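You operate a simulated robot arm through the tools that you are given. There is no shell and no other tool.

Carry out the task below with a simulated robot arm. There is one attempt and no reset: what you move stays moved.

JOB
Load the yellow container under crane 5 into the teal ship, then park the crane, boom up.
Fine: the crane carries it into the empty middle cell; hoist up before the trolley moves; free the grab only once it has landed; parked = grab up, trolley at QUAY; leave crane 3.

The check looks at the end state, three seconds after you hand in, the way a careful person would. Anything else that was tipped, shoved, dropped, spilled or broken makes it a failure.

ROBOT AND FRAMES
A 7-joint arm with a three-finger gripper, fixed in place. Base frame: the origin is at the foot of the arm, x ahead of it, y to its left, z up. Readings come in m, rad, newtons and seconds.
Its first joint turns from -2.897 to 2.897 rad. Payload 2.69 kg.
The TCP is the grasp point between the finger pads, 0.029 m short of the fingertips. In the tool frame z runs along the fingers and y along their closing line. Largest opening 0.12 m; the body of the gripper starts 0.078 m behind the TCP.
Orientation is that of the tool frame in the base frame, as a unit quaternion [x, y, z, w]. With the fingers straight down and closing along the base's y, the tool's x points along the base's -x, its y along +y and its z along -z.

CONTROLS
- The arm moves only by the tool nudge_tool. Its argument "motion" is a list of rows, each a list of 6 numbers: the shift along the tool's x, y, z in cm, then the turn, a rotation vector about the tool's x, y, z in rad. In form: [[x, y, z, rx, ry, rz], ...]. A call has 1 to 20 rows; each row is the pose to reach, as a shift and turn from the pose commanded when the call began, along the tool's axes at that moment. "hand" is the opening, from 0 (shut) to 1 (fully open), set as the call begins (left out, the last holds). Each row takes 0.2 s and may step no farther than 0.05 m and 0.15 rad from the row before; otherwise, or with a gripper value out of range, the whole call is refused. Where a pose cannot be reached the arm comes as near as it can. A force on the tool above 40 N (or 10 N above the force at the start of the call, whichever is more), or a blocked arm, ends the call early, and 0.2 s more pass. Each finger halts on what it meets, pressing with about 26 N; the grip force reading is that of the motor and also rises with nothing between the fingers. The clock runs only during rows and for 0.2 s after the last one: add rows that repeat a pose to give the fingers time. It gives the time, the measured TCP pose, the force on the tool (base axes), the opening and the grip force at its end, in the units of the frame above (readings bear some noise), with the torque about the TCP (base axes, N m) and any sound that the robot's microphone picked up.
- Cameras (640 x 400 px; columns grow to the right, rows downward): "scene" is fixed at [0.4013, 0.65, 1.574]; the picture's right is [-0.96, -0.30, 0.00], its down [-0.14, 0.47, -0.87] and it looks along [0.26, -0.83, -0.49] (base axes); focal length 341 px, centre (320, 200). "wrist" rides on the gripper at [0.063, 0, -0.104] in the tool frame; the picture's right is [0.01, 1.00, 0.00], its down [-0.83, 0.00, -0.56] and it looks along [-0.56, 0.00, 0.83] (tool axes); focal length 275 px, centre (320, 200). There is no depth. A picture from a camera that has moved, and an enlarged one, comes with that camera's place and axes in the base frame and with its lens.
- camera(camera): a new picture of that camera. The clock stands still meanwhile.
- lift_body(by): slides the trunk up (or, below 0, down) by that many m; the arm rides with it, the base frame stays. It gives what a move gives, with no picture.
- close_up(camera, box): a new picture of the part [left, top, right, bottom] of that camera's present view, enlarged. The clock stands still meanwhile.
- job_done(): hands the job in; it is judged then, once.

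Places have to be worked out from the pictures, the camera data and where the tool is seen. Open the gripper and draw the arm clear of the work before you hand the job in, unless the task says otherwise.

The tools are called after "Emit:" by a JSON object that holds its "name" and its "arguments". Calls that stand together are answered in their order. nudge_tool: Moves the arm, as the interface text tells. Its arguments: {"type":"object","properties":{"motion":{"type":"array"},"hand":{"type":"number"}},"required":["motion"]} The other tools are called the same way: lift_body (by) slides the trunk up or down; camera (camera) takes a picture; close_up (camera, box) takes an enlarged picture of a part of a camera's view; job_done () hands the job in.

At the start:

```text
time: 0.0
ee_pos: [0.4039, -0.3066, 1.0901]
tool_rot: [-0.001, 1.0, -0.001, 0.0]
ft_force: [0.3, -0.3, 0.5]
ft_torque: [-0.01, -0.02, 0.01]
gripper_width: 0.1201
finger_force: 0.1
trunk travel left (down, up): [-0.375, 0.211]
```

scene: 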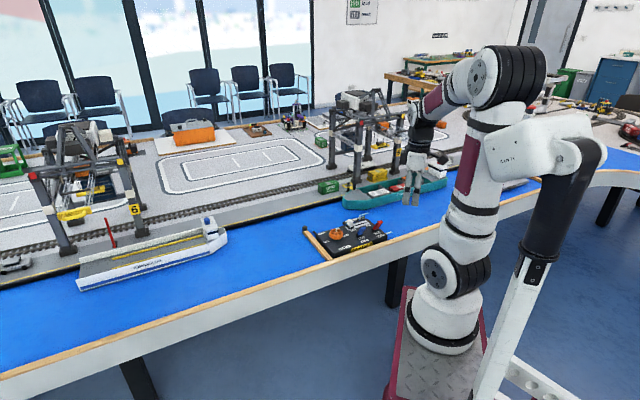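
wrist: 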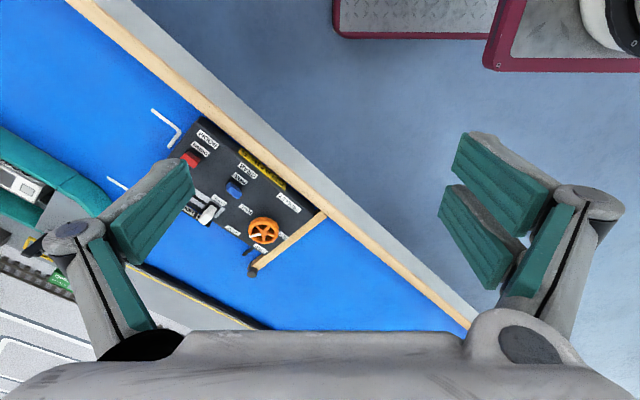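

I start by enlarging the views of the control panel, the crane and the ship to learn the layout.

Emit:
{"name": "close_up", "arguments": {"camera": "scene", "box": [290, 195, 410, 270]}}

Emit:
{"name": "close_up", "arguments": {"camera": "scene", "box": [300, 80, 460, 220]}}

Emit:
{"name": "close_up", "arguments": {"camera": "wrist", "box": [140, 90, 340, 290]}}

Emit:
{"name": "close_up", "arguments": {"camera": "scene", "box": [0, 100, 240, 300]}}

```text
5.33 times, centred on (350, 232) of scene
camera zoom: at [0.4013, 0.65, 1.574], right [-0.96, -0.3, 0.0], down [-0.14, 0.47, -0.87], along [0.26, -0.83, -0.49], focal length 1820 px, centre (160, 27)
```

zoom: 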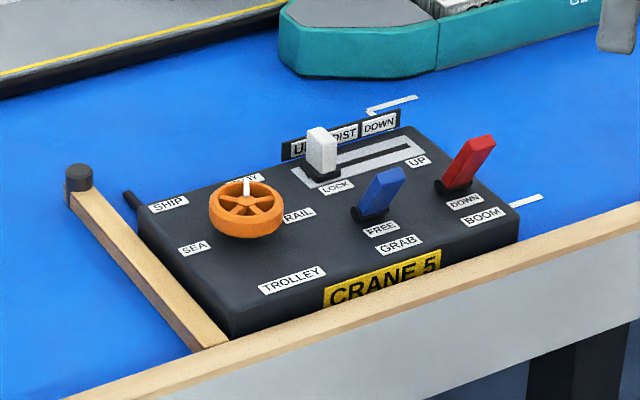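

```text
2.86 times, centred on (380, 150) of scene
camera zoom: at [0.4013, 0.65, 1.574], right [-0.96, -0.3, 0.0], down [-0.14, 0.47, -0.87], along [0.26, -0.83, -0.49], focal length 975 px, centre (149, 343)
```

zoom: 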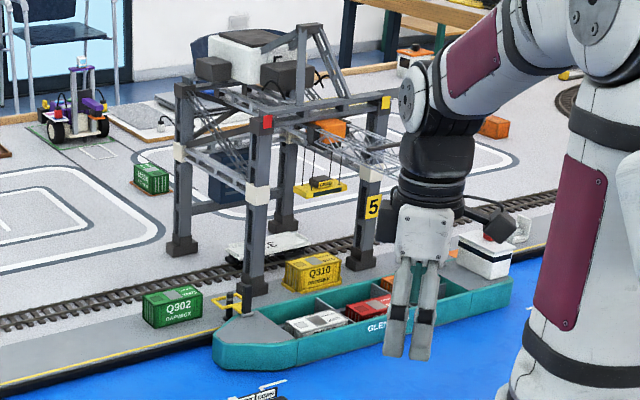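

```text
2.00 times, centred on (240, 190) of wrist
camera zoom: at [0.341, -0.308, 1.1944], right [-0.01, 1.0, 0.0], down [0.83, 0.0, 0.56], along [0.56, 0.0, -0.83], focal length 551 px, centre (480, 220)
```

zoom: 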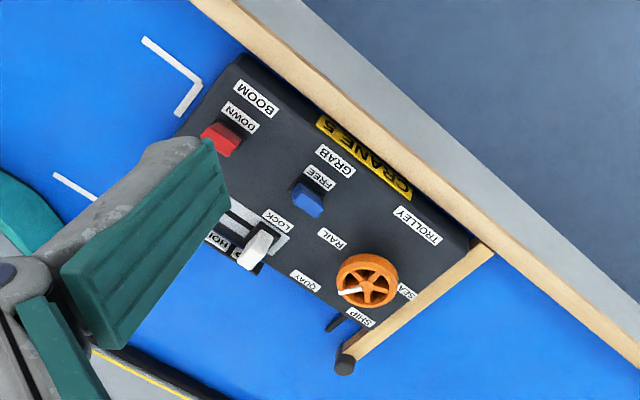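

```text
2.00 times, centred on (120, 200) of scene
camera zoom: at [0.4013, 0.65, 1.574], right [-0.96, -0.3, 0.0], down [-0.14, 0.47, -0.87], along [0.26, -0.83, -0.49], focal length 682 px, centre (720, 200)
```

zoom: 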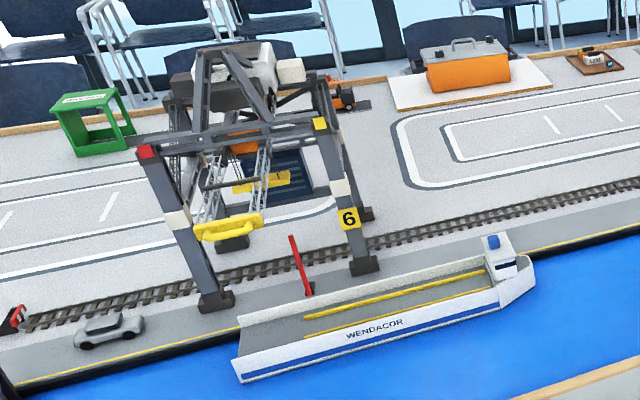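

The panel has four controls: the trolley wheel, hoist slider, grab lever and boom lever. I move the hand about 13 cm toward -y, at constant height, so the wrist camera sees the panel between the fingers and the scene camera gets a freer view of the crane.

Emit:
{"name": "nudge_tool", "arguments": {"motion": [[0, -4, 0, 0, 0, 0], [0, -8, 0, 0, 0, 0], [0, -13, 0, 0, 0, 0], [0, -13, 0, 0, 0, 0]]}}

Emit:
{"name": "camera", "arguments": {"camera": "wrist"}}

Emit:
{"name": "camera", "arguments": {"camera": "scene"}}

```text
time: 1.0
ee_pos: [0.4031, -0.4363, 1.089]
tool_rot: [0.0, 1.0, -0.001, 0.0]
ft_force: [0.0, 0.7, 0.5]
ft_torque: [-0.04, -0.02, -0.03]
gripper_width: 0.1199
finger_force: 0.0
trunk travel left (down, up): [-0.375, 0.211]
```

```text
taken
camera wrist: at [0.3406, -0.4371, 1.194], right [-0.01, 1.0, 0.0], down [0.83, 0.0, 0.56], along [0.56, 0.0, -0.83], focal length 275 px, centre (320, 200)
```

wrist: 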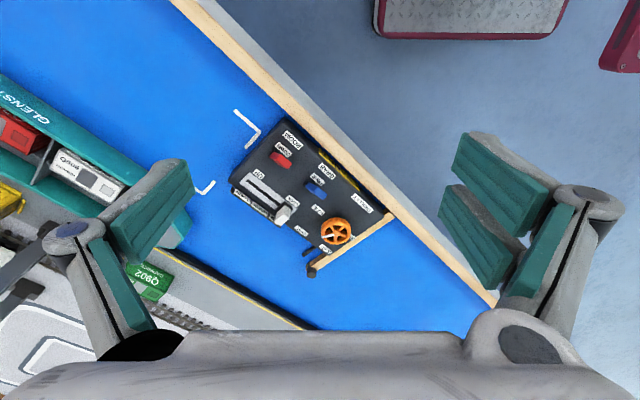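

```text
taken
```

scene: 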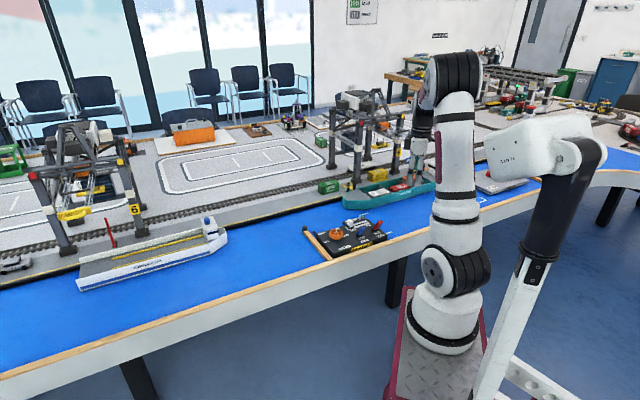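

Good view of the panel. I enlarge it, and also the crane in the scene view.

Emit:
{"name": "close_up", "arguments": {"camera": "wrist", "box": [220, 100, 420, 290]}}

Emit:
{"name": "close_up", "arguments": {"camera": "scene", "box": [310, 80, 450, 220]}}

Emit:
{"name": "close_up", "arguments": {"camera": "scene", "box": [295, 205, 405, 265]}}

Emit:
{"name": "close_up", "arguments": {"camera": "wrist", "box": [0, 70, 220, 330]}}

```text
2.11 times, centred on (320, 195) of wrist
camera zoom: at [0.3406, -0.4371, 1.194], right [-0.01, 1.0, 0.0], down [0.83, 0.0, 0.56], along [0.56, 0.0, -0.83], focal length 580 px, centre (320, 210)
```

zoom: 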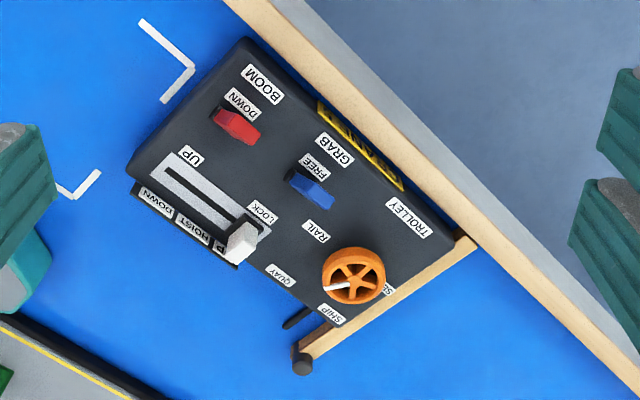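

```text
2.86 times, centred on (380, 150) of scene
camera zoom: at [0.4013, 0.65, 1.574], right [-0.96, -0.3, 0.0], down [-0.14, 0.47, -0.87], along [0.26, -0.83, -0.49], focal length 975 px, centre (149, 343)
```

zoom: 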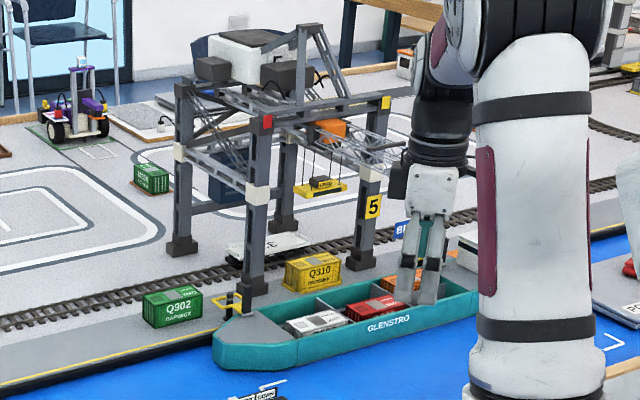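

```text
5.82 times, centred on (350, 235) of scene
camera zoom: at [0.4013, 0.65, 1.574], right [-0.96, -0.3, 0.0], down [-0.14, 0.47, -0.87], along [0.26, -0.83, -0.49], focal length 1985 px, centre (146, -4)
```

zoom: 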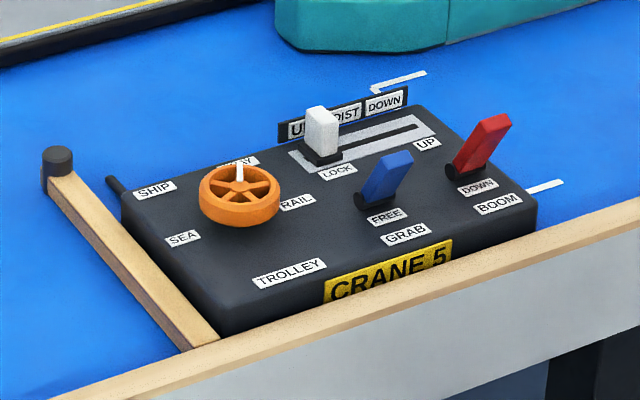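

```text
1.54 times, centred on (110, 200) of wrist
camera zoom: at [0.3406, -0.4371, 1.194], right [-0.01, 1.0, 0.0], down [0.83, 0.0, 0.56], along [0.56, 0.0, -0.83], focal length 424 px, centre (643, 200)
```

zoom: 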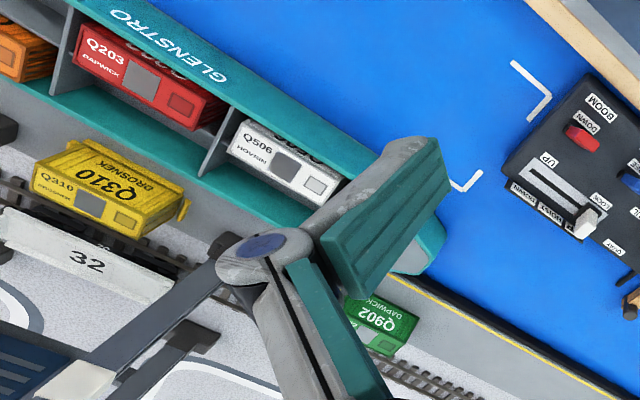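

The pictures show trolley positions SEA/SHIP/QUAY/RAIL, hoist UP/DOWN, grab LOCK/FREE and boom UP/DOWN. I want a fuller view of the ship's cells, so I shift another 20 cm toward -y.

Emit:
{"name": "nudge_tool", "arguments": {"motion": [[0, -4, 0, 0, 0, 0], [0, -8, 0, 0, 0, 0], [0, -12, 0, 0, 0, 0], [0, -16, 0, 0, 0, 0], [0, -20, 0, 0, 0, 0], [0, -20, 0, 0, 0, 0]]}}

Emit:
{"name": "camera", "arguments": {"camera": "wrist"}}

Emit:
{"name": "close_up", "arguments": {"camera": "scene", "box": [310, 80, 450, 220]}}

```text
time: 2.4
ee_pos: [0.4037, -0.6379, 1.0885]
tool_rot: [0.0, 1.0, 0.0, 0.0]
ft_force: [0.1, -0.3, -0.5]
ft_torque: [0.0, 0.0, -0.01]
gripper_width: 0.12
finger_force: 0.1
trunk travel left (down, up): [-0.375, 0.211]
```

```text
taken
camera wrist: at [0.341, -0.6384, 1.1936], right [0.0, 1.0, 0.0], down [0.83, 0.0, 0.56], along [0.56, 0.0, -0.83], focal length 275 px, centre (320, 200)
```

wrist: 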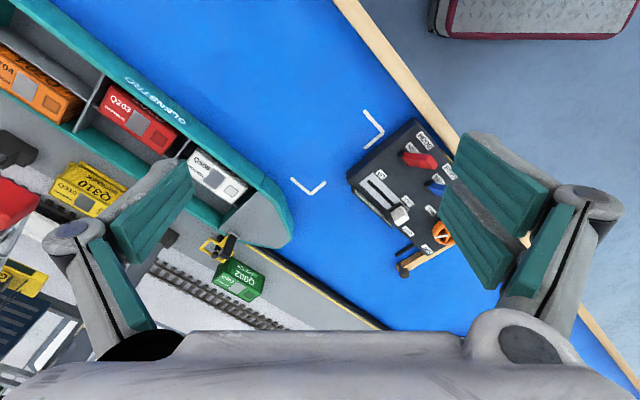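

```text
2.86 times, centred on (380, 150) of scene
camera zoom: at [0.4013, 0.65, 1.574], right [-0.96, -0.3, 0.0], down [-0.14, 0.47, -0.87], along [0.26, -0.83, -0.49], focal length 975 px, centre (149, 343)
```

zoom: 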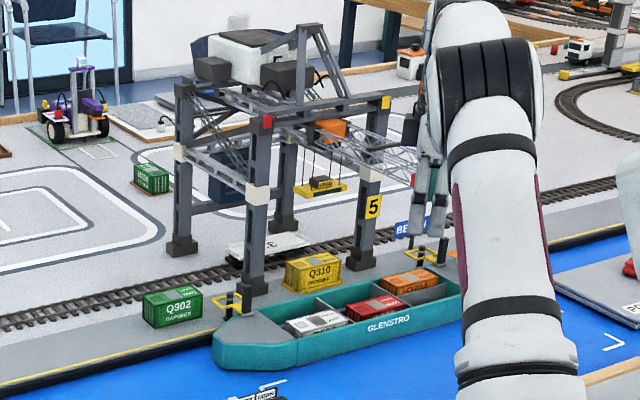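

Emit:
{"name": "close_up", "arguments": {"camera": "wrist", "box": [0, 20, 300, 320]}}

Emit:
{"name": "close_up", "arguments": {"camera": "scene", "box": [340, 110, 440, 210]}}

```text
1.33 times, centred on (150, 170) of wrist
camera zoom: at [0.341, -0.6384, 1.1936], right [0.0, 1.0, 0.0], down [0.83, 0.0, 0.56], along [0.56, 0.0, -0.83], focal length 367 px, centre (547, 240)
```

zoom: 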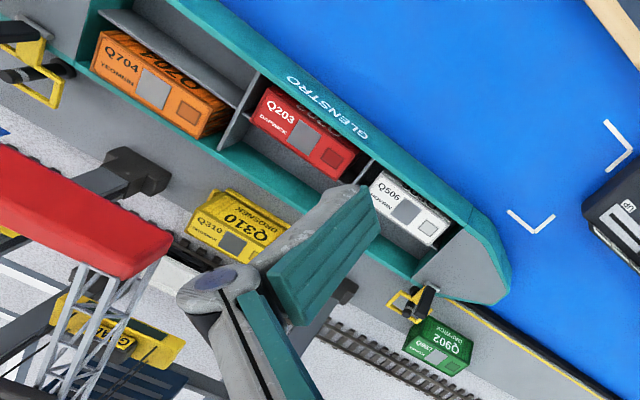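

```text
4.00 times, centred on (390, 160) of scene
camera zoom: at [0.4013, 0.65, 1.574], right [-0.96, -0.3, 0.0], down [-0.14, 0.47, -0.87], along [0.26, -0.83, -0.49], focal length 1365 px, centre (40, 360)
```

zoom: 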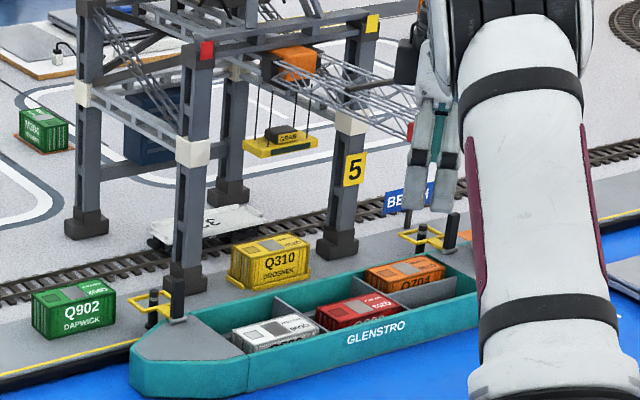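

The ship has two rows of cells: white and red fill the sea-side row, orange is in the quay-side row, and the quay-side middle cell beside red is empty. That should match trolley SHIP. Levers read boom DOWN, grab FREE, hoist UP and trolley QUAY. I zoom on the panel from this position for a stereo estimate.

Emit:
{"name": "close_up", "arguments": {"camera": "wrist", "box": [330, 100, 480, 290]}}

```text
2.11 times, centred on (405, 195) of wrist
camera zoom: at [0.341, -0.6384, 1.1936], right [0.0, 1.0, 0.0], down [0.83, 0.0, 0.56], along [0.56, 0.0, -0.83], focal length 580 px, centre (141, 210)
```

zoom: 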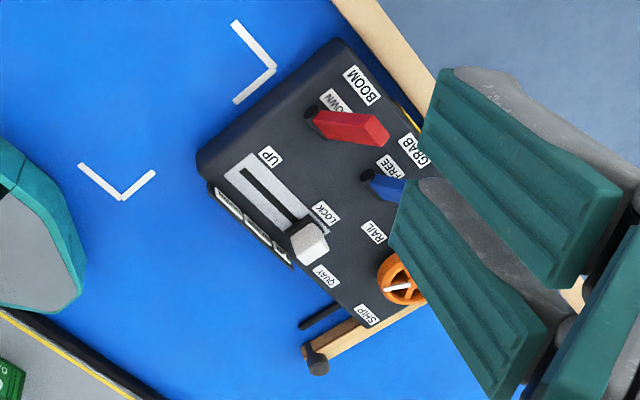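

Stereo puts the panel top at z≈0.795 with its long axis along base (0.71, 0.71). The hoist handle is near (0.627, -0.50), the wheel near (0.662, -0.409) and the boom tip near (0.44, -0.89, 1.03). I move above the hoist handle, yawing 45° so the fingers close along the slot, and stop at z≈0.99 to look.

Emit:
{"name": "nudge_tool", "arguments": {"motion": [[-2.8, 1.7, 1.2, 0, 0, 0.1], [-5.6, 3.5, 2.5, 0, 0, 0.2], [-8.4, 5.2, 3.7, 0, 0, 0.3], [-11.2, 6.9, 4.9, 0, 0, 0.4], [-14, 8.7, 6.2, 0, 0, 0.5], [-16.8, 10.4, 7.4, 0, 0, 0.6], [-19.6, 12.2, 8.6, 0, 0, 0.7], [-22.3, 13.9, 9.9, 0, 0, 0.785], [-22.3, 13.9, 9.9, 0, 0, 0.785]], "hand": 0.5}}

Emit:
{"name": "camera", "arguments": {"camera": "wrist"}}

Emit:
{"name": "camera", "arguments": {"camera": "scene"}}

```text
time: 4.4
ee_pos: [0.6271, -0.4993, 0.992]
tool_rot: [0.383, 0.924, 0.0, -0.001]
ft_force: [0.8, 0.4, -0.2]
ft_torque: [-0.01, -0.01, 0.03]
gripper_width: 0.06
finger_force: 0.0
trunk travel left (down, up): [-0.375, 0.211]
```

```text
taken
camera wrist: at [0.5829, -0.4541, 1.0956], right [0.7, 0.71, 0.0], down [0.59, -0.59, 0.56], along [0.4, -0.39, -0.83], focal length 275 px, centre (320, 200)
```

wrist: 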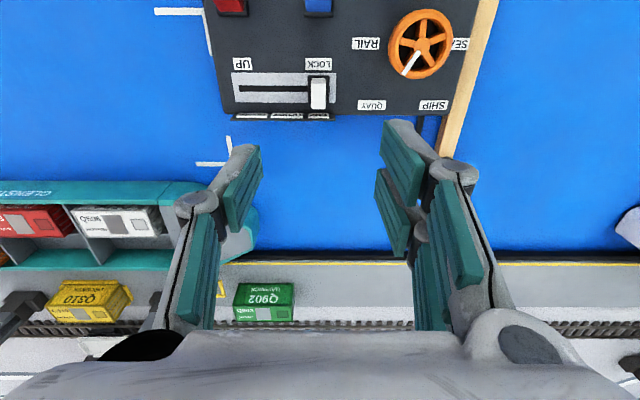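

```text
taken
```

scene: 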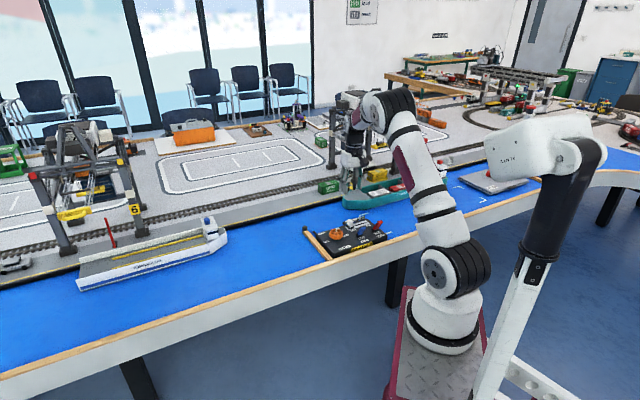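

The handle's top centre back-projects to about (0.627, -0.498), right beneath the TCP. I descend with the fingers open, to tips about 1 cm above the panel on either side of the handle.

Emit:
{"name": "nudge_tool", "arguments": {"motion": [[0, 0, 4, 0, 0, 0], [0, 0, 8, 0, 0, 0], [0, 0, 12, 0, 0, 0], [0, 0, 14, 0, 0, 0], [0, 0, 15.6, 0, 0, 0], [0, 0, 15.6, 0, 0, 0]]}}

Emit:
{"name": "camera", "arguments": {"camera": "wrist"}}

Emit:
{"name": "close_up", "arguments": {"camera": "scene", "box": [295, 190, 415, 265]}}

```text
time: 5.8
ee_pos: [0.6278, -0.4991, 0.8348]
tool_rot: [0.383, 0.924, 0.0, 0.0]
ft_force: [-0.3, 0.4, 0.0]
ft_torque: [0.02, 0.02, -0.02]
gripper_width: 0.0599
finger_force: 0.1
trunk travel left (down, up): [-0.375, 0.211]
```

```text
taken
camera wrist: at [0.5824, -0.4547, 0.9395], right [0.7, 0.71, 0.0], down [0.59, -0.58, 0.56], along [0.4, -0.39, -0.83], focal length 275 px, centre (320, 200)
```

wrist: 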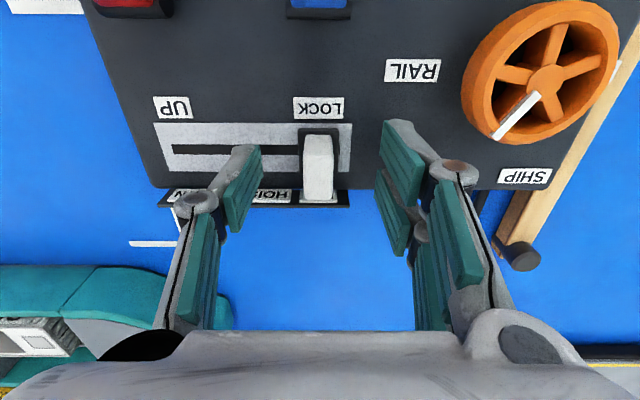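

```text
5.33 times, centred on (355, 228) of scene
camera zoom: at [0.4013, 0.65, 1.574], right [-0.96, -0.3, 0.0], down [-0.14, 0.47, -0.87], along [0.26, -0.83, -0.49], focal length 1820 px, centre (133, 53)
```

zoom: 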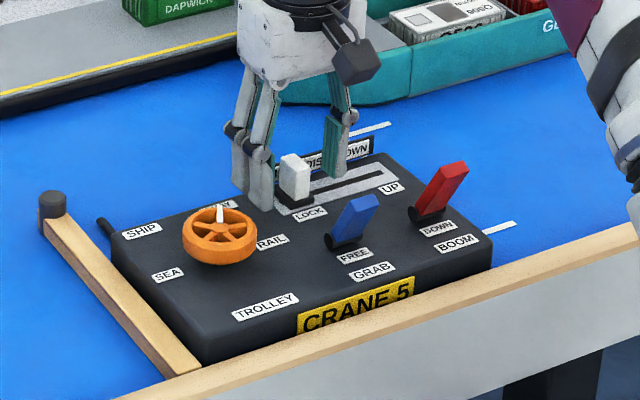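

The handle sits between the fingers, aligned with them. I close to grip it.

Emit:
{"name": "nudge_tool", "arguments": {"motion": [[0, 0, 0, 0, 0, 0], [0, 0, 0, 0, 0, 0], [0, 0, 0, 0, 0, 0]], "hand": 0}}

Emit:
{"name": "camera", "arguments": {"camera": "wrist"}}

Emit:
{"name": "camera", "arguments": {"camera": "scene"}}

```text
time: 6.6
ee_pos: [0.6274, -0.5001, 0.8364]
tool_rot: [0.382, 0.924, 0.0, 0.001]
ft_force: [-2.6, -2.0, -0.4]
ft_torque: [-0.15, -0.03, -0.01]
gripper_width: 0.0136
finger_force: 39.9
trunk travel left (down, up): [-0.375, 0.211]
```

```text
taken
camera wrist: at [0.5821, -0.455, 0.9399], right [0.7, 0.71, 0.0], down [0.59, -0.58, 0.56], along [0.4, -0.39, -0.83], focal length 275 px, centre (320, 200)
```

wrist: 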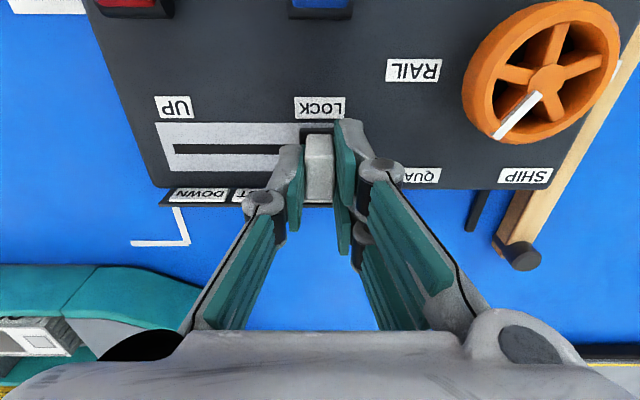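

```text
taken
```

scene: 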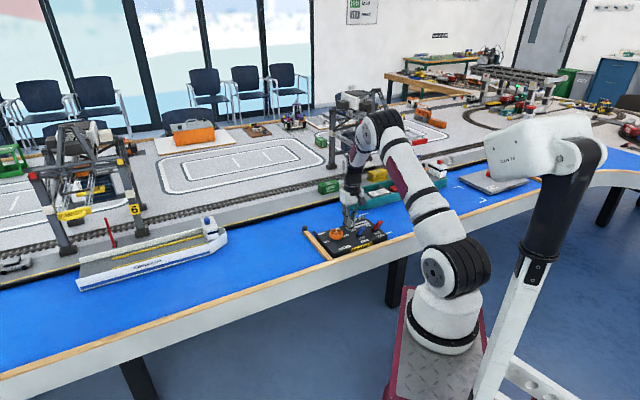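

I have hold of the handle (13.6 mm wide). I slide it slowly toward DOWN (tool -y) by about 7 cm, watching the force.

Emit:
{"name": "nudge_tool", "arguments": {"motion": [[0, -1, 0, 0, 0, 0], [0, -2, 0, 0, 0, 0], [0, -3, 0, 0, 0, 0], [0, -4, 0, 0, 0, 0], [0, -5, 0, 0, 0, 0], [0, -6, 0, 0, 0, 0], [0, -6.8, 0, 0, 0, 0], [0, -6.8, 0, 0, 0, 0]]}}

Emit:
{"name": "camera", "arguments": {"camera": "wrist"}}

Emit:
{"name": "camera", "arguments": {"camera": "scene"}}

```text
time: 8.4
ee_pos: [0.5792, -0.5465, 0.8363]
tool_rot: [0.381, 0.924, -0.001, 0.001]
ft_force: [0.9, -3.8, 6.1]
ft_torque: [0.0, -0.03, -0.03]
gripper_width: 0.0137
finger_force: 40.1
trunk travel left (down, up): [-0.375, 0.211]
```

```text
taken
camera wrist: at [0.5341, -0.5029, 0.9398], right [0.7, 0.71, 0.0], down [0.59, -0.58, 0.56], along [0.4, -0.39, -0.83], focal length 275 px, centre (320, 200)
```

wrist: 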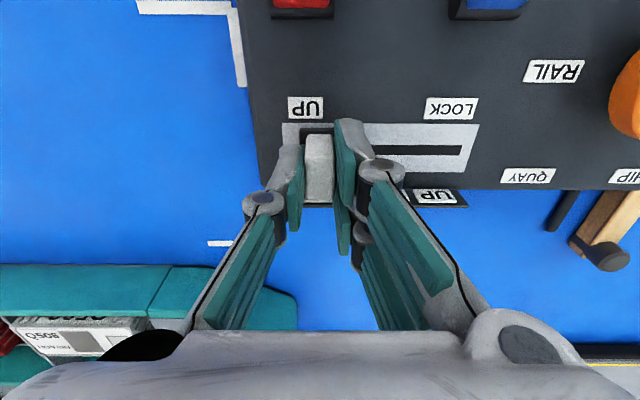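

```text
taken
```

scene: 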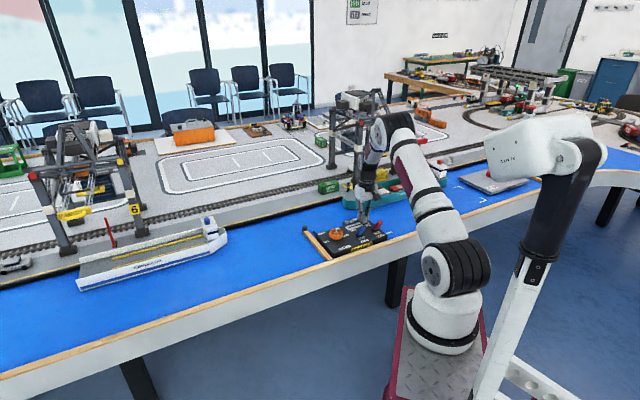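

By symmetry the handle now looks to be at the DOWN end of its slot. I look at the crane to see whether the grab is lowering.

Emit:
{"name": "close_up", "arguments": {"camera": "scene", "box": [310, 80, 450, 220]}}

Emit:
{"name": "nudge_tool", "arguments": {"motion": [[0, -0.2, 0, 0, 0, 0], [0, -0.2, 0, 0, 0, 0], [0, -0.2, 0, 0, 0, 0], [0, -0.2, 0, 0, 0, 0], [0, -0.2, 0, 0, 0, 0], [0, 0, 0, 0, 0, 0]]}}

Emit:
{"name": "close_up", "arguments": {"camera": "scene", "box": [310, 80, 450, 220]}}

```text
2.86 times, centred on (380, 150) of scene
camera zoom: at [0.4013, 0.65, 1.574], right [-0.96, -0.3, 0.0], down [-0.14, 0.47, -0.87], along [0.26, -0.83, -0.49], focal length 975 px, centre (149, 343)
```

zoom: 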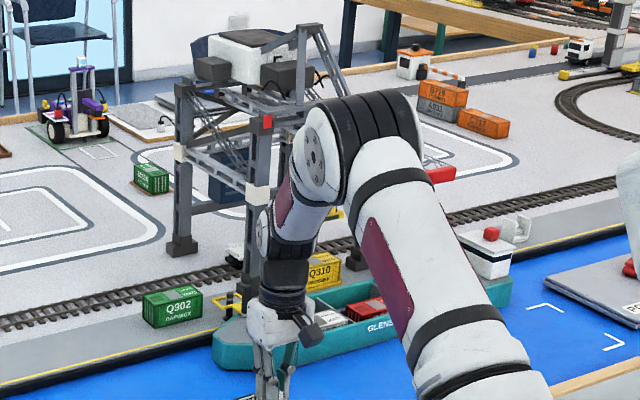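

```text
time: 9.8
ee_pos: [0.5795, -0.5467, 0.835]
tool_rot: [0.382, 0.924, 0.0, 0.0]
ft_force: [3.7, -4.6, 6.2]
ft_torque: [-0.4, -0.34, -0.06]
gripper_width: 0.0136
finger_force: 40.4
trunk travel left (down, up): [-0.375, 0.211]
```

```text
2.86 times, centred on (380, 150) of scene
camera zoom: at [0.4013, 0.65, 1.574], right [-0.96, -0.3, 0.0], down [-0.14, 0.47, -0.87], along [0.26, -0.83, -0.49], focal length 975 px, centre (149, 343)
```

zoom: 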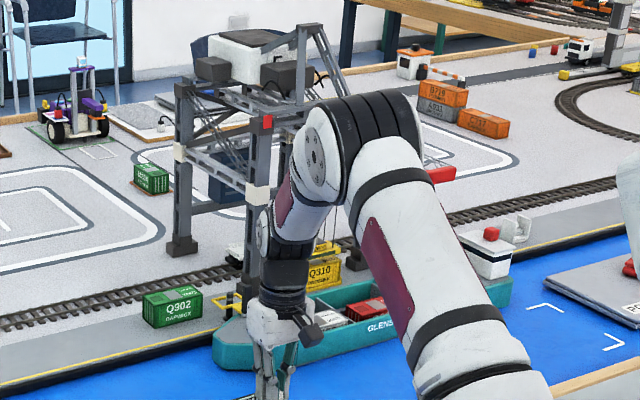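

The yellow grab is coming down. I release the handle, rise 10 cm, and check with both cameras.

Emit:
{"name": "nudge_tool", "arguments": {"motion": [[0, 0, 0, 0, 0, 0], [0, 0, 0, 0, 0, 0], [0, 0, -3, 0, 0, 0], [0, 0, -7, 0, 0, 0], [0, 0, -11, 0, 0, 0], [0, 0, -15, 0, 0, 0], [0, 0, -15, 0, 0, 0]], "hand": 0.4}}

Emit:
{"name": "camera", "arguments": {"camera": "wrist"}}

Emit:
{"name": "close_up", "arguments": {"camera": "scene", "box": [310, 80, 450, 220]}}

```text
time: 11.4
ee_pos: [0.5798, -0.5452, 0.9842]
tool_rot: [0.382, 0.924, -0.001, 0.0]
ft_force: [1.2, 0.2, -0.1]
ft_torque: [0.0, 0.02, 0.02]
gripper_width: 0.048
finger_force: 0.1
trunk travel left (down, up): [-0.375, 0.211]
```

```text
taken
camera wrist: at [0.5343, -0.5019, 1.089], right [0.7, 0.71, 0.0], down [0.59, -0.58, 0.56], along [0.4, -0.39, -0.83], focal length 275 px, centre (320, 200)
```

wrist: 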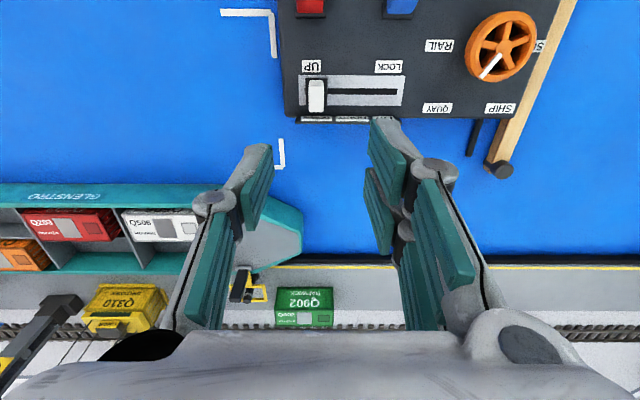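

```text
2.86 times, centred on (380, 150) of scene
camera zoom: at [0.4013, 0.65, 1.574], right [-0.96, -0.3, 0.0], down [-0.14, 0.47, -0.87], along [0.26, -0.83, -0.49], focal length 975 px, centre (149, 343)
```

zoom: 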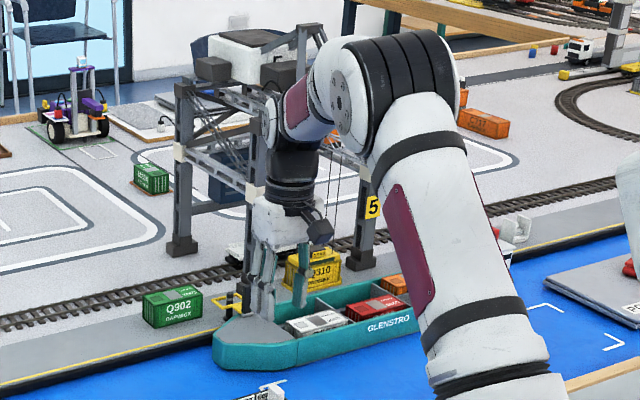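

The grab seems to sit on Q310. I check closer in both views.

Emit:
{"name": "close_up", "arguments": {"camera": "scene", "box": [390, 140, 440, 190]}}

Emit:
{"name": "close_up", "arguments": {"camera": "wrist", "box": [0, 250, 220, 400]}}

Emit:
{"name": "close_up", "arguments": {"camera": "wrist", "box": [260, 0, 600, 180]}}

Emit:
{"name": "close_up", "arguments": {"camera": "scene", "box": [350, 140, 450, 200]}}

```text
8.00 times, centred on (415, 165) of scene
camera zoom: at [0.4013, 0.65, 1.574], right [-0.96, -0.3, 0.0], down [-0.14, 0.47, -0.87], along [0.26, -0.83, -0.49], focal length 2730 px, centre (-440, 480)
```

zoom: 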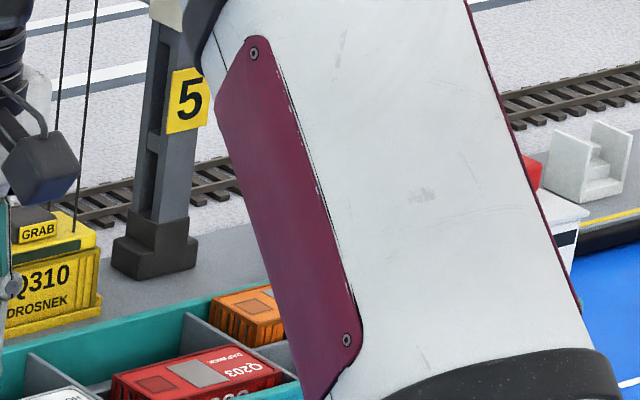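

```text
2.67 times, centred on (110, 325) of wrist
camera zoom: at [0.5343, -0.5019, 1.089], right [0.7, 0.71, 0.0], down [0.59, -0.58, 0.56], along [0.4, -0.39, -0.83], focal length 734 px, centre (880, -133)
```

zoom: 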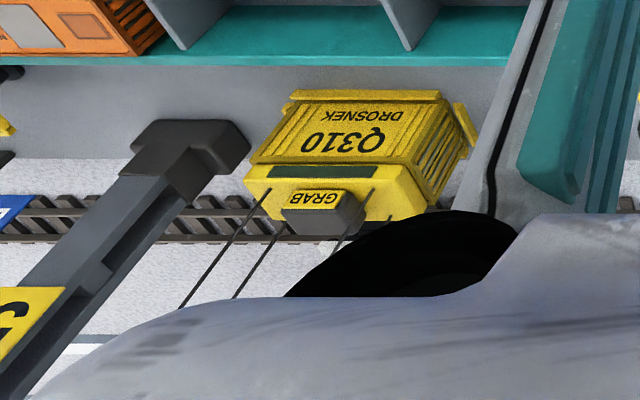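

```text
1.88 times, centred on (430, 90) of wrist
camera zoom: at [0.5343, -0.5019, 1.089], right [0.7, 0.71, 0.0], down [0.59, -0.58, 0.56], along [0.4, -0.39, -0.83], focal length 518 px, centre (113, 407)
```

zoom: 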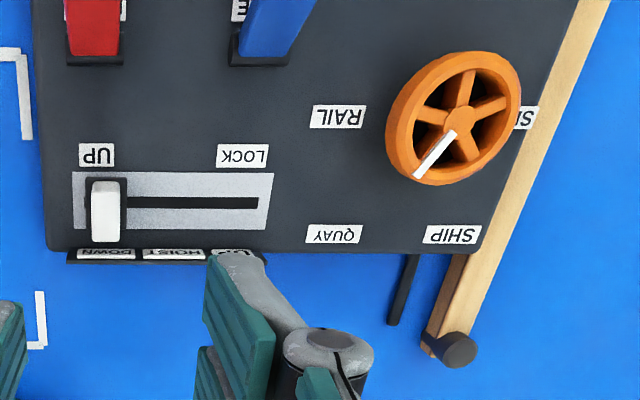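

```text
6.40 times, centred on (400, 170) of scene
camera zoom: at [0.4013, 0.65, 1.574], right [-0.96, -0.3, 0.0], down [-0.14, 0.47, -0.87], along [0.26, -0.83, -0.49], focal length 2184 px, centre (-192, 392)
```

zoom: 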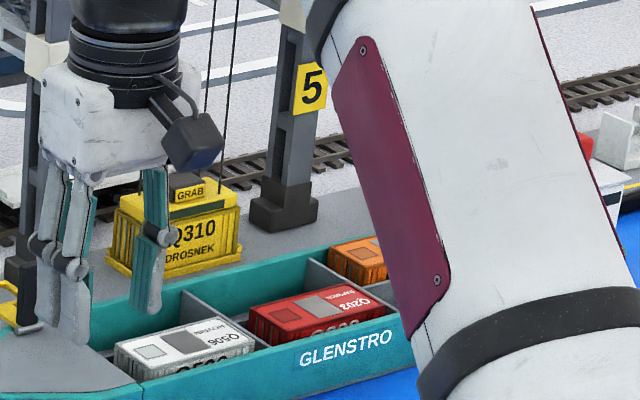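

The grab is down on Q310. Next is the grab lever: I close the fingers and move to the operator side of the blue lever (about (0.527, -0.40)), staying high for a look first.

Emit:
{"name": "nudge_tool", "arguments": {"motion": [[3, 1.5, 0, 0, 0, 0], [6, 3, 0, 0, 0, 0], [9, 4.4, 0, 0, 0, 0], [12, 5.6, 0, 0, 0, 0], [14.05, 6.6, 0, 0, 0, 0], [14.05, 6.6, 4, 0, 0, 0], [14.05, 6.6, 7, 0, 0, 0], [14.05, 6.6, 7, 0, 0, 0]], "hand": 0}}

Emit:
{"name": "camera", "arguments": {"camera": "wrist"}}

Emit:
{"name": "close_up", "arguments": {"camera": "scene", "box": [295, 190, 415, 265]}}

```text
time: 13.2
ee_pos: [0.5276, -0.3998, 0.9153]
tool_rot: [0.382, 0.924, 0.001, 0.0]
ft_force: [-0.8, 0.0, 0.4]
ft_torque: [-0.03, -0.04, 0.01]
gripper_width: 0.0
finger_force: 25.9
trunk travel left (down, up): [-0.375, 0.211]
```

```text
taken
camera wrist: at [0.4814, -0.3561, 1.0196], right [0.7, 0.71, 0.0], down [0.59, -0.58, 0.56], along [0.4, -0.39, -0.83], focal length 275 px, centre (320, 200)
```

wrist: 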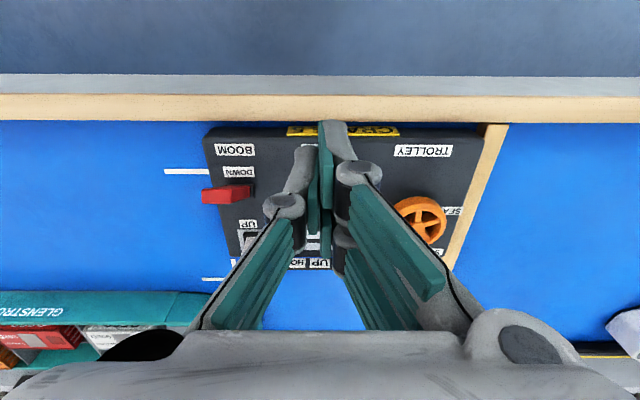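

```text
5.33 times, centred on (355, 228) of scene
camera zoom: at [0.4013, 0.65, 1.574], right [-0.96, -0.3, 0.0], down [-0.14, 0.47, -0.87], along [0.26, -0.83, -0.49], focal length 1820 px, centre (133, 53)
```

zoom: 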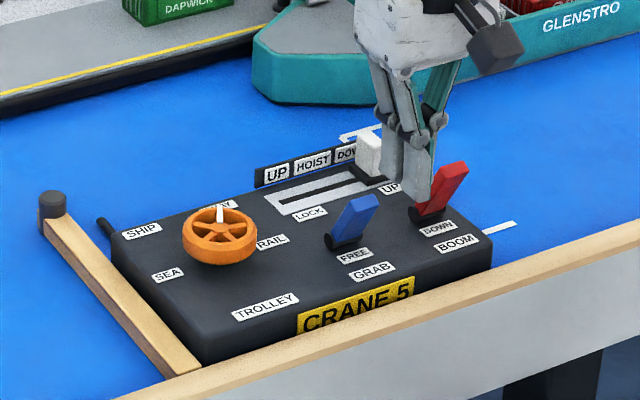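

I'm lined up with the blue lever (hidden straight behind the fingers) on its operator side. I lower the tips to about 2 cm above the panel and check.

Emit:
{"name": "nudge_tool", "arguments": {"motion": [[0, 0, 3.5, 0, 0, 0], [0, 0, 6.9, 0, 0, 0], [0, 0, 6.9, 0, 0, 0]]}}

Emit:
{"name": "close_up", "arguments": {"camera": "scene", "box": [295, 190, 415, 265]}}

Emit:
{"name": "camera", "arguments": {"camera": "wrist"}}

```text
time: 14.0
ee_pos: [0.5249, -0.4008, 0.8454]
tool_rot: [0.382, 0.924, 0.0, -0.001]
ft_force: [0.7, 0.5, 0.8]
ft_torque: [-0.01, 0.01, 0.0]
gripper_width: 0.0
finger_force: 25.9
trunk travel left (down, up): [-0.375, 0.211]
```

```text
5.33 times, centred on (355, 228) of scene
camera zoom: at [0.4013, 0.65, 1.574], right [-0.96, -0.3, 0.0], down [-0.14, 0.47, -0.87], along [0.26, -0.83, -0.49], focal length 1820 px, centre (133, 53)
```

zoom: 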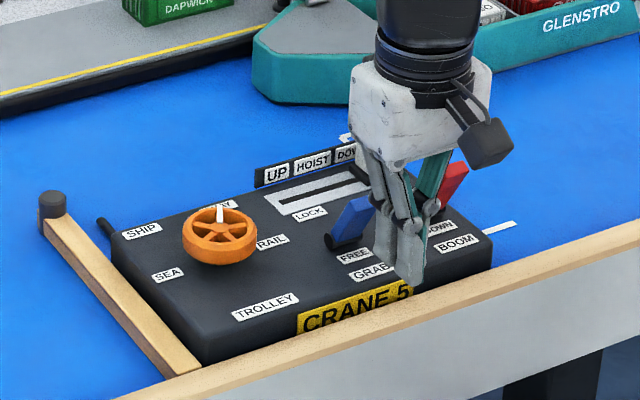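

```text
taken
camera wrist: at [0.481, -0.3566, 0.9501], right [0.7, 0.71, 0.0], down [0.59, -0.58, 0.56], along [0.4, -0.39, -0.83], focal length 275 px, centre (320, 200)
```

wrist: 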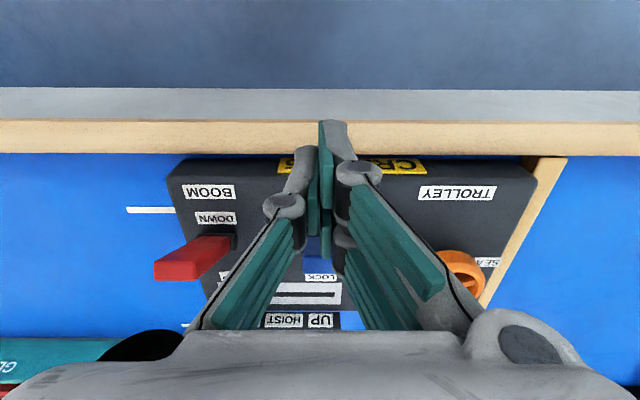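

Fingers are on the operator side of the blue lever, in line with it. I push slowly away from the operator (tool -x) toward LOCK.

Emit:
{"name": "nudge_tool", "arguments": {"motion": [[-1, 0.2, 0, 0, 0, 0], [-2, 0.3, 0, 0, 0, 0], [-3, 0.3, 0, 0, 0, 0], [-4, 0.3, 0, 0, 0, 0], [-5, 0.3, 0, 0, 0, 0], [-6, 0.3, 0, 0, 0, 0], [-7, 0.3, 0, 0, 0, 0], [-7.8, 0.3, 0, 0, 0, 0], [-7.8, 0.3, 0, 0, 0, 0]]}}

Emit:
{"name": "close_up", "arguments": {"camera": "scene", "box": [295, 190, 415, 265]}}

Emit:
{"name": "camera", "arguments": {"camera": "wrist"}}

```text
time: 15.5
ee_pos: [0.5682, -0.4364, 0.846]
tool_rot: [0.382, 0.924, 0.006, -0.008]
ft_force: [-9.1, 12.0, 16.9]
ft_torque: [0.07, -0.07, 0.07]
gripper_width: 0.0
finger_force: 26.4
trunk travel left (down, up): [-0.375, 0.211]
stopped in row 7: the force on the tool passed its limit at 49 N (the readings are from after the stop); the commanded pose is now the measured one
```

```text
5.33 times, centred on (355, 228) of scene
camera zoom: at [0.4013, 0.65, 1.574], right [-0.96, -0.3, 0.0], down [-0.14, 0.47, -0.87], along [0.26, -0.83, -0.49], focal length 1820 px, centre (133, 53)
```

zoom: 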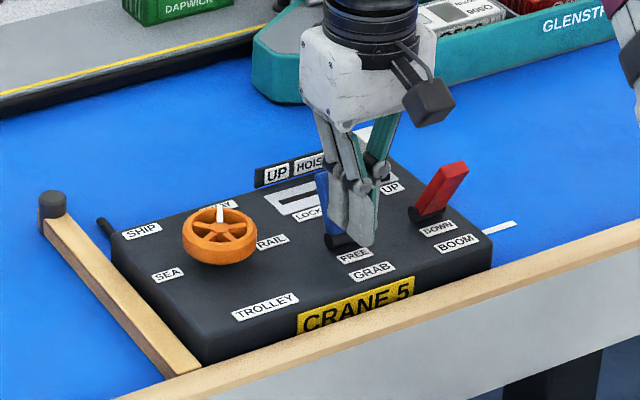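

```text
taken
camera wrist: at [0.5232, -0.3948, 0.9513], right [0.7, 0.71, 0.0], down [0.6, -0.59, 0.54], along [0.39, -0.38, -0.84], focal length 275 px, centre (320, 200)
```

wrist: 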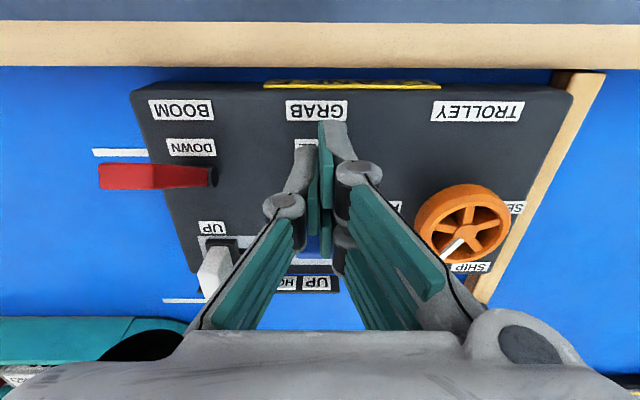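

The push stopped at 49 N. The lever appears tilted to the LOCK side and may be at its stop. I back off, rise, and inspect.

Emit:
{"name": "nudge_tool", "arguments": {"motion": [[1, 0, 0, 0, 0, 0], [3, 0, 0, 0, 0, 0], [5, 0, -2, 0, 0, 0], [5, 0, -6, 0, 0, 0], [5, 0, -10, 0, 0, 0], [5, 0, -10, 0, 0, 0]]}}

Emit:
{"name": "close_up", "arguments": {"camera": "scene", "box": [295, 190, 415, 265]}}

Emit:
{"name": "camera", "arguments": {"camera": "wrist"}}

```text
time: 16.9
ee_pos: [0.5343, -0.4046, 0.9459]
tool_rot: [0.382, 0.924, 0.006, -0.007]
ft_force: [0.0, 0.1, -0.3]
ft_torque: [-0.02, 0.03, 0.02]
gripper_width: 0.0003
finger_force: 25.9
trunk travel left (down, up): [-0.375, 0.211]
```

```text
5.33 times, centred on (355, 228) of scene
camera zoom: at [0.4013, 0.65, 1.574], right [-0.96, -0.3, 0.0], down [-0.14, 0.47, -0.87], along [0.26, -0.83, -0.49], focal length 1820 px, centre (133, 53)
```

zoom: 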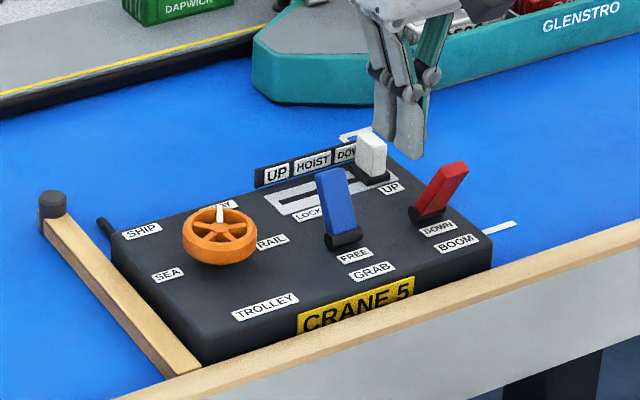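

```text
taken
camera wrist: at [0.4904, -0.3624, 1.0506], right [0.7, 0.71, 0.0], down [0.6, -0.59, 0.54], along [0.39, -0.38, -0.84], focal length 275 px, centre (320, 200)
```

wrist: 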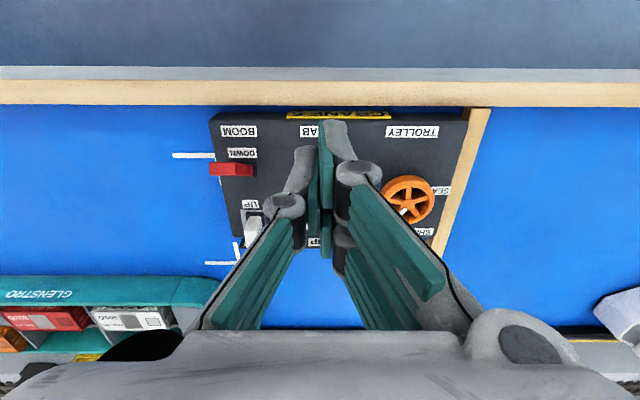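

The blue lever now leans to LOCK. I go back above the hoist handle at its DOWN end (about (0.580, -0.546)) with the hand part open, correct the ~1° tilt, and look.

Emit:
{"name": "nudge_tool", "arguments": {"motion": [[-3, -1.5, 0, 0.003, -0.01, 0], [-6, -3, 0, 0.006, -0.017, 0], [-9, -4.7, 0, 0.006, -0.017, 0], [-11.5, -6, 0, 0.006, -0.017, 0], [-13.2, -6.8, 0, 0.006, -0.017, 0], [-13.2, -6.8, 0, 0.006, -0.017, 0]], "hand": 0.45}}

Emit:
{"name": "camera", "arguments": {"camera": "wrist"}}

Emit:
{"name": "close_up", "arguments": {"camera": "scene", "box": [310, 80, 450, 220]}}

```text
time: 18.3
ee_pos: [0.5799, -0.5458, 0.9428]
tool_rot: [0.382, 0.924, -0.001, -0.001]
ft_force: [0.2, 0.0, -0.4]
ft_torque: [-0.02, 0.0, -0.01]
gripper_width: 0.0541
finger_force: 0.1
trunk travel left (down, up): [-0.375, 0.211]
```

```text
taken
camera wrist: at [0.5351, -0.5019, 1.0475], right [0.7, 0.71, 0.0], down [0.59, -0.58, 0.56], along [0.39, -0.39, -0.83], focal length 275 px, centre (320, 200)
```

wrist: 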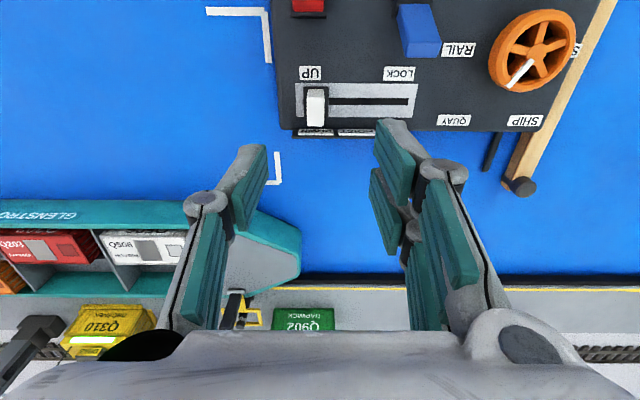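

```text
2.86 times, centred on (380, 150) of scene
camera zoom: at [0.4013, 0.65, 1.574], right [-0.96, -0.3, 0.0], down [-0.14, 0.47, -0.87], along [0.26, -0.83, -0.49], focal length 975 px, centre (149, 343)
```

zoom: 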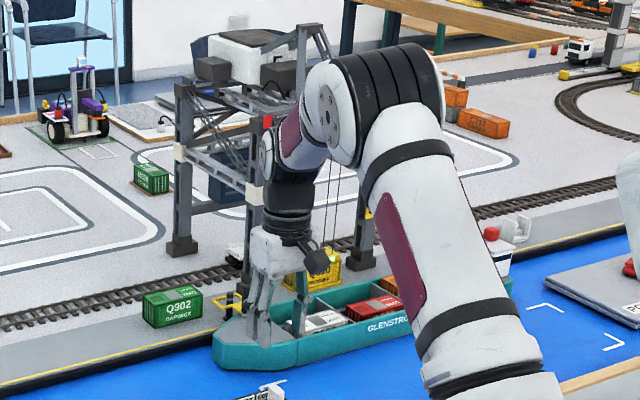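

The handle is centred below the hand. I descend 10.7 cm and grip it.

Emit:
{"name": "nudge_tool", "arguments": {"motion": [[0, 0, 4, 0, 0, 0], [0, 0, 8, 0, 0, 0], [0, 0, 10.7, 0, 0, 0], [0, 0, 10.7, 0, 0, 0]]}}

Emit:
{"name": "nudge_tool", "arguments": {"motion": [[0, 0, 0, 0, 0, 0], [0, 0, 0, 0, 0, 0], [0, 0, 0, 0, 0, 0]], "hand": 0}}

Emit:
{"name": "camera", "arguments": {"camera": "wrist"}}

```text
time: 19.3
ee_pos: [0.5795, -0.5455, 0.8357]
tool_rot: [0.382, 0.924, 0.0, -0.002]
ft_force: [0.1, 1.0, 0.4]
ft_torque: [0.03, -0.01, -0.03]
gripper_width: 0.0541
finger_force: 0.0
trunk travel left (down, up): [-0.375, 0.211]
```

```text
time: 20.1
ee_pos: [0.5797, -0.5455, 0.8344]
tool_rot: [0.381, 0.924, 0.0, -0.001]
ft_force: [-1.4, -0.7, -1.9]
ft_torque: [-0.21, -0.15, -0.02]
gripper_width: 0.0138
finger_force: 40.3
trunk travel left (down, up): [-0.375, 0.211]
```

```text
taken
camera wrist: at [0.5343, -0.5016, 0.9398], right [0.7, 0.71, 0.0], down [0.59, -0.58, 0.56], along [0.39, -0.39, -0.83], focal length 275 px, centre (320, 200)
```

wrist: 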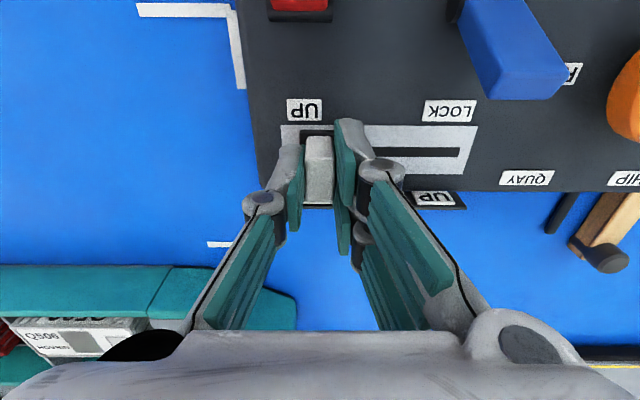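

Gripped again; the locked lever's tip is ~3 cm clear of the finger path. I slide the handle back to UP (tool +y, 6.7 cm) and wait for the hoist.

Emit:
{"name": "nudge_tool", "arguments": {"motion": [[0, 1, 0, 0, 0, 0], [0, 2, 0, 0, 0, 0], [0, 3, 0, 0, 0, 0], [0, 4, 0, 0, 0, 0], [0, 5, 0, 0, 0, 0], [0, 6, 0, 0, 0, 0], [0, 6.7, 0, 0, 0, 0], [0, 6.7, 0, 0, 0, 0], [0, 6.7, 0, 0, 0, 0], [0, 6.7, 0, 0, 0, 0], [0, 6.7, 0, 0, 0, 0]]}}

Emit:
{"name": "camera", "arguments": {"camera": "wrist"}}

Emit:
{"name": "close_up", "arguments": {"camera": "scene", "box": [310, 80, 450, 220]}}

```text
time: 22.5
ee_pos: [0.6262, -0.4977, 0.8354]
tool_rot: [0.381, 0.924, 0.0, -0.001]
ft_force: [-2.8, -0.5, -8.7]
ft_torque: [-0.21, -0.11, -0.04]
gripper_width: 0.0138
finger_force: 39.7
trunk travel left (down, up): [-0.375, 0.211]
```

```text
taken
camera wrist: at [0.5816, -0.4543, 0.9399], right [0.7, 0.71, 0.0], down [0.59, -0.58, 0.55], along [0.39, -0.39, -0.83], focal length 275 px, centre (320, 200)
```

wrist: 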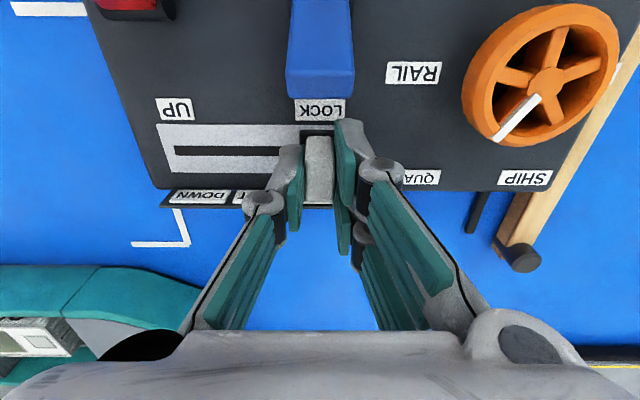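

```text
2.86 times, centred on (380, 150) of scene
camera zoom: at [0.4013, 0.65, 1.574], right [-0.96, -0.3, 0.0], down [-0.14, 0.47, -0.87], along [0.26, -0.83, -0.49], focal length 975 px, centre (149, 343)
```

zoom: 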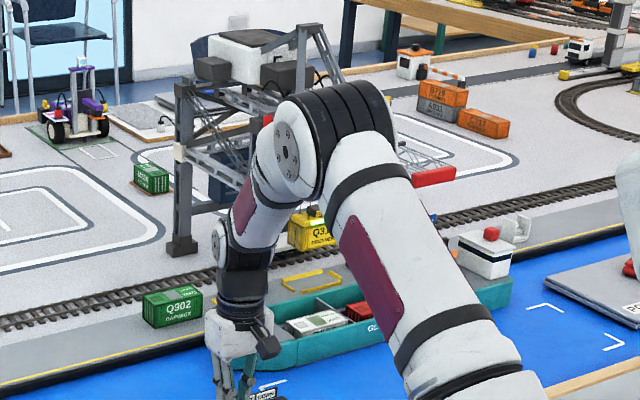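

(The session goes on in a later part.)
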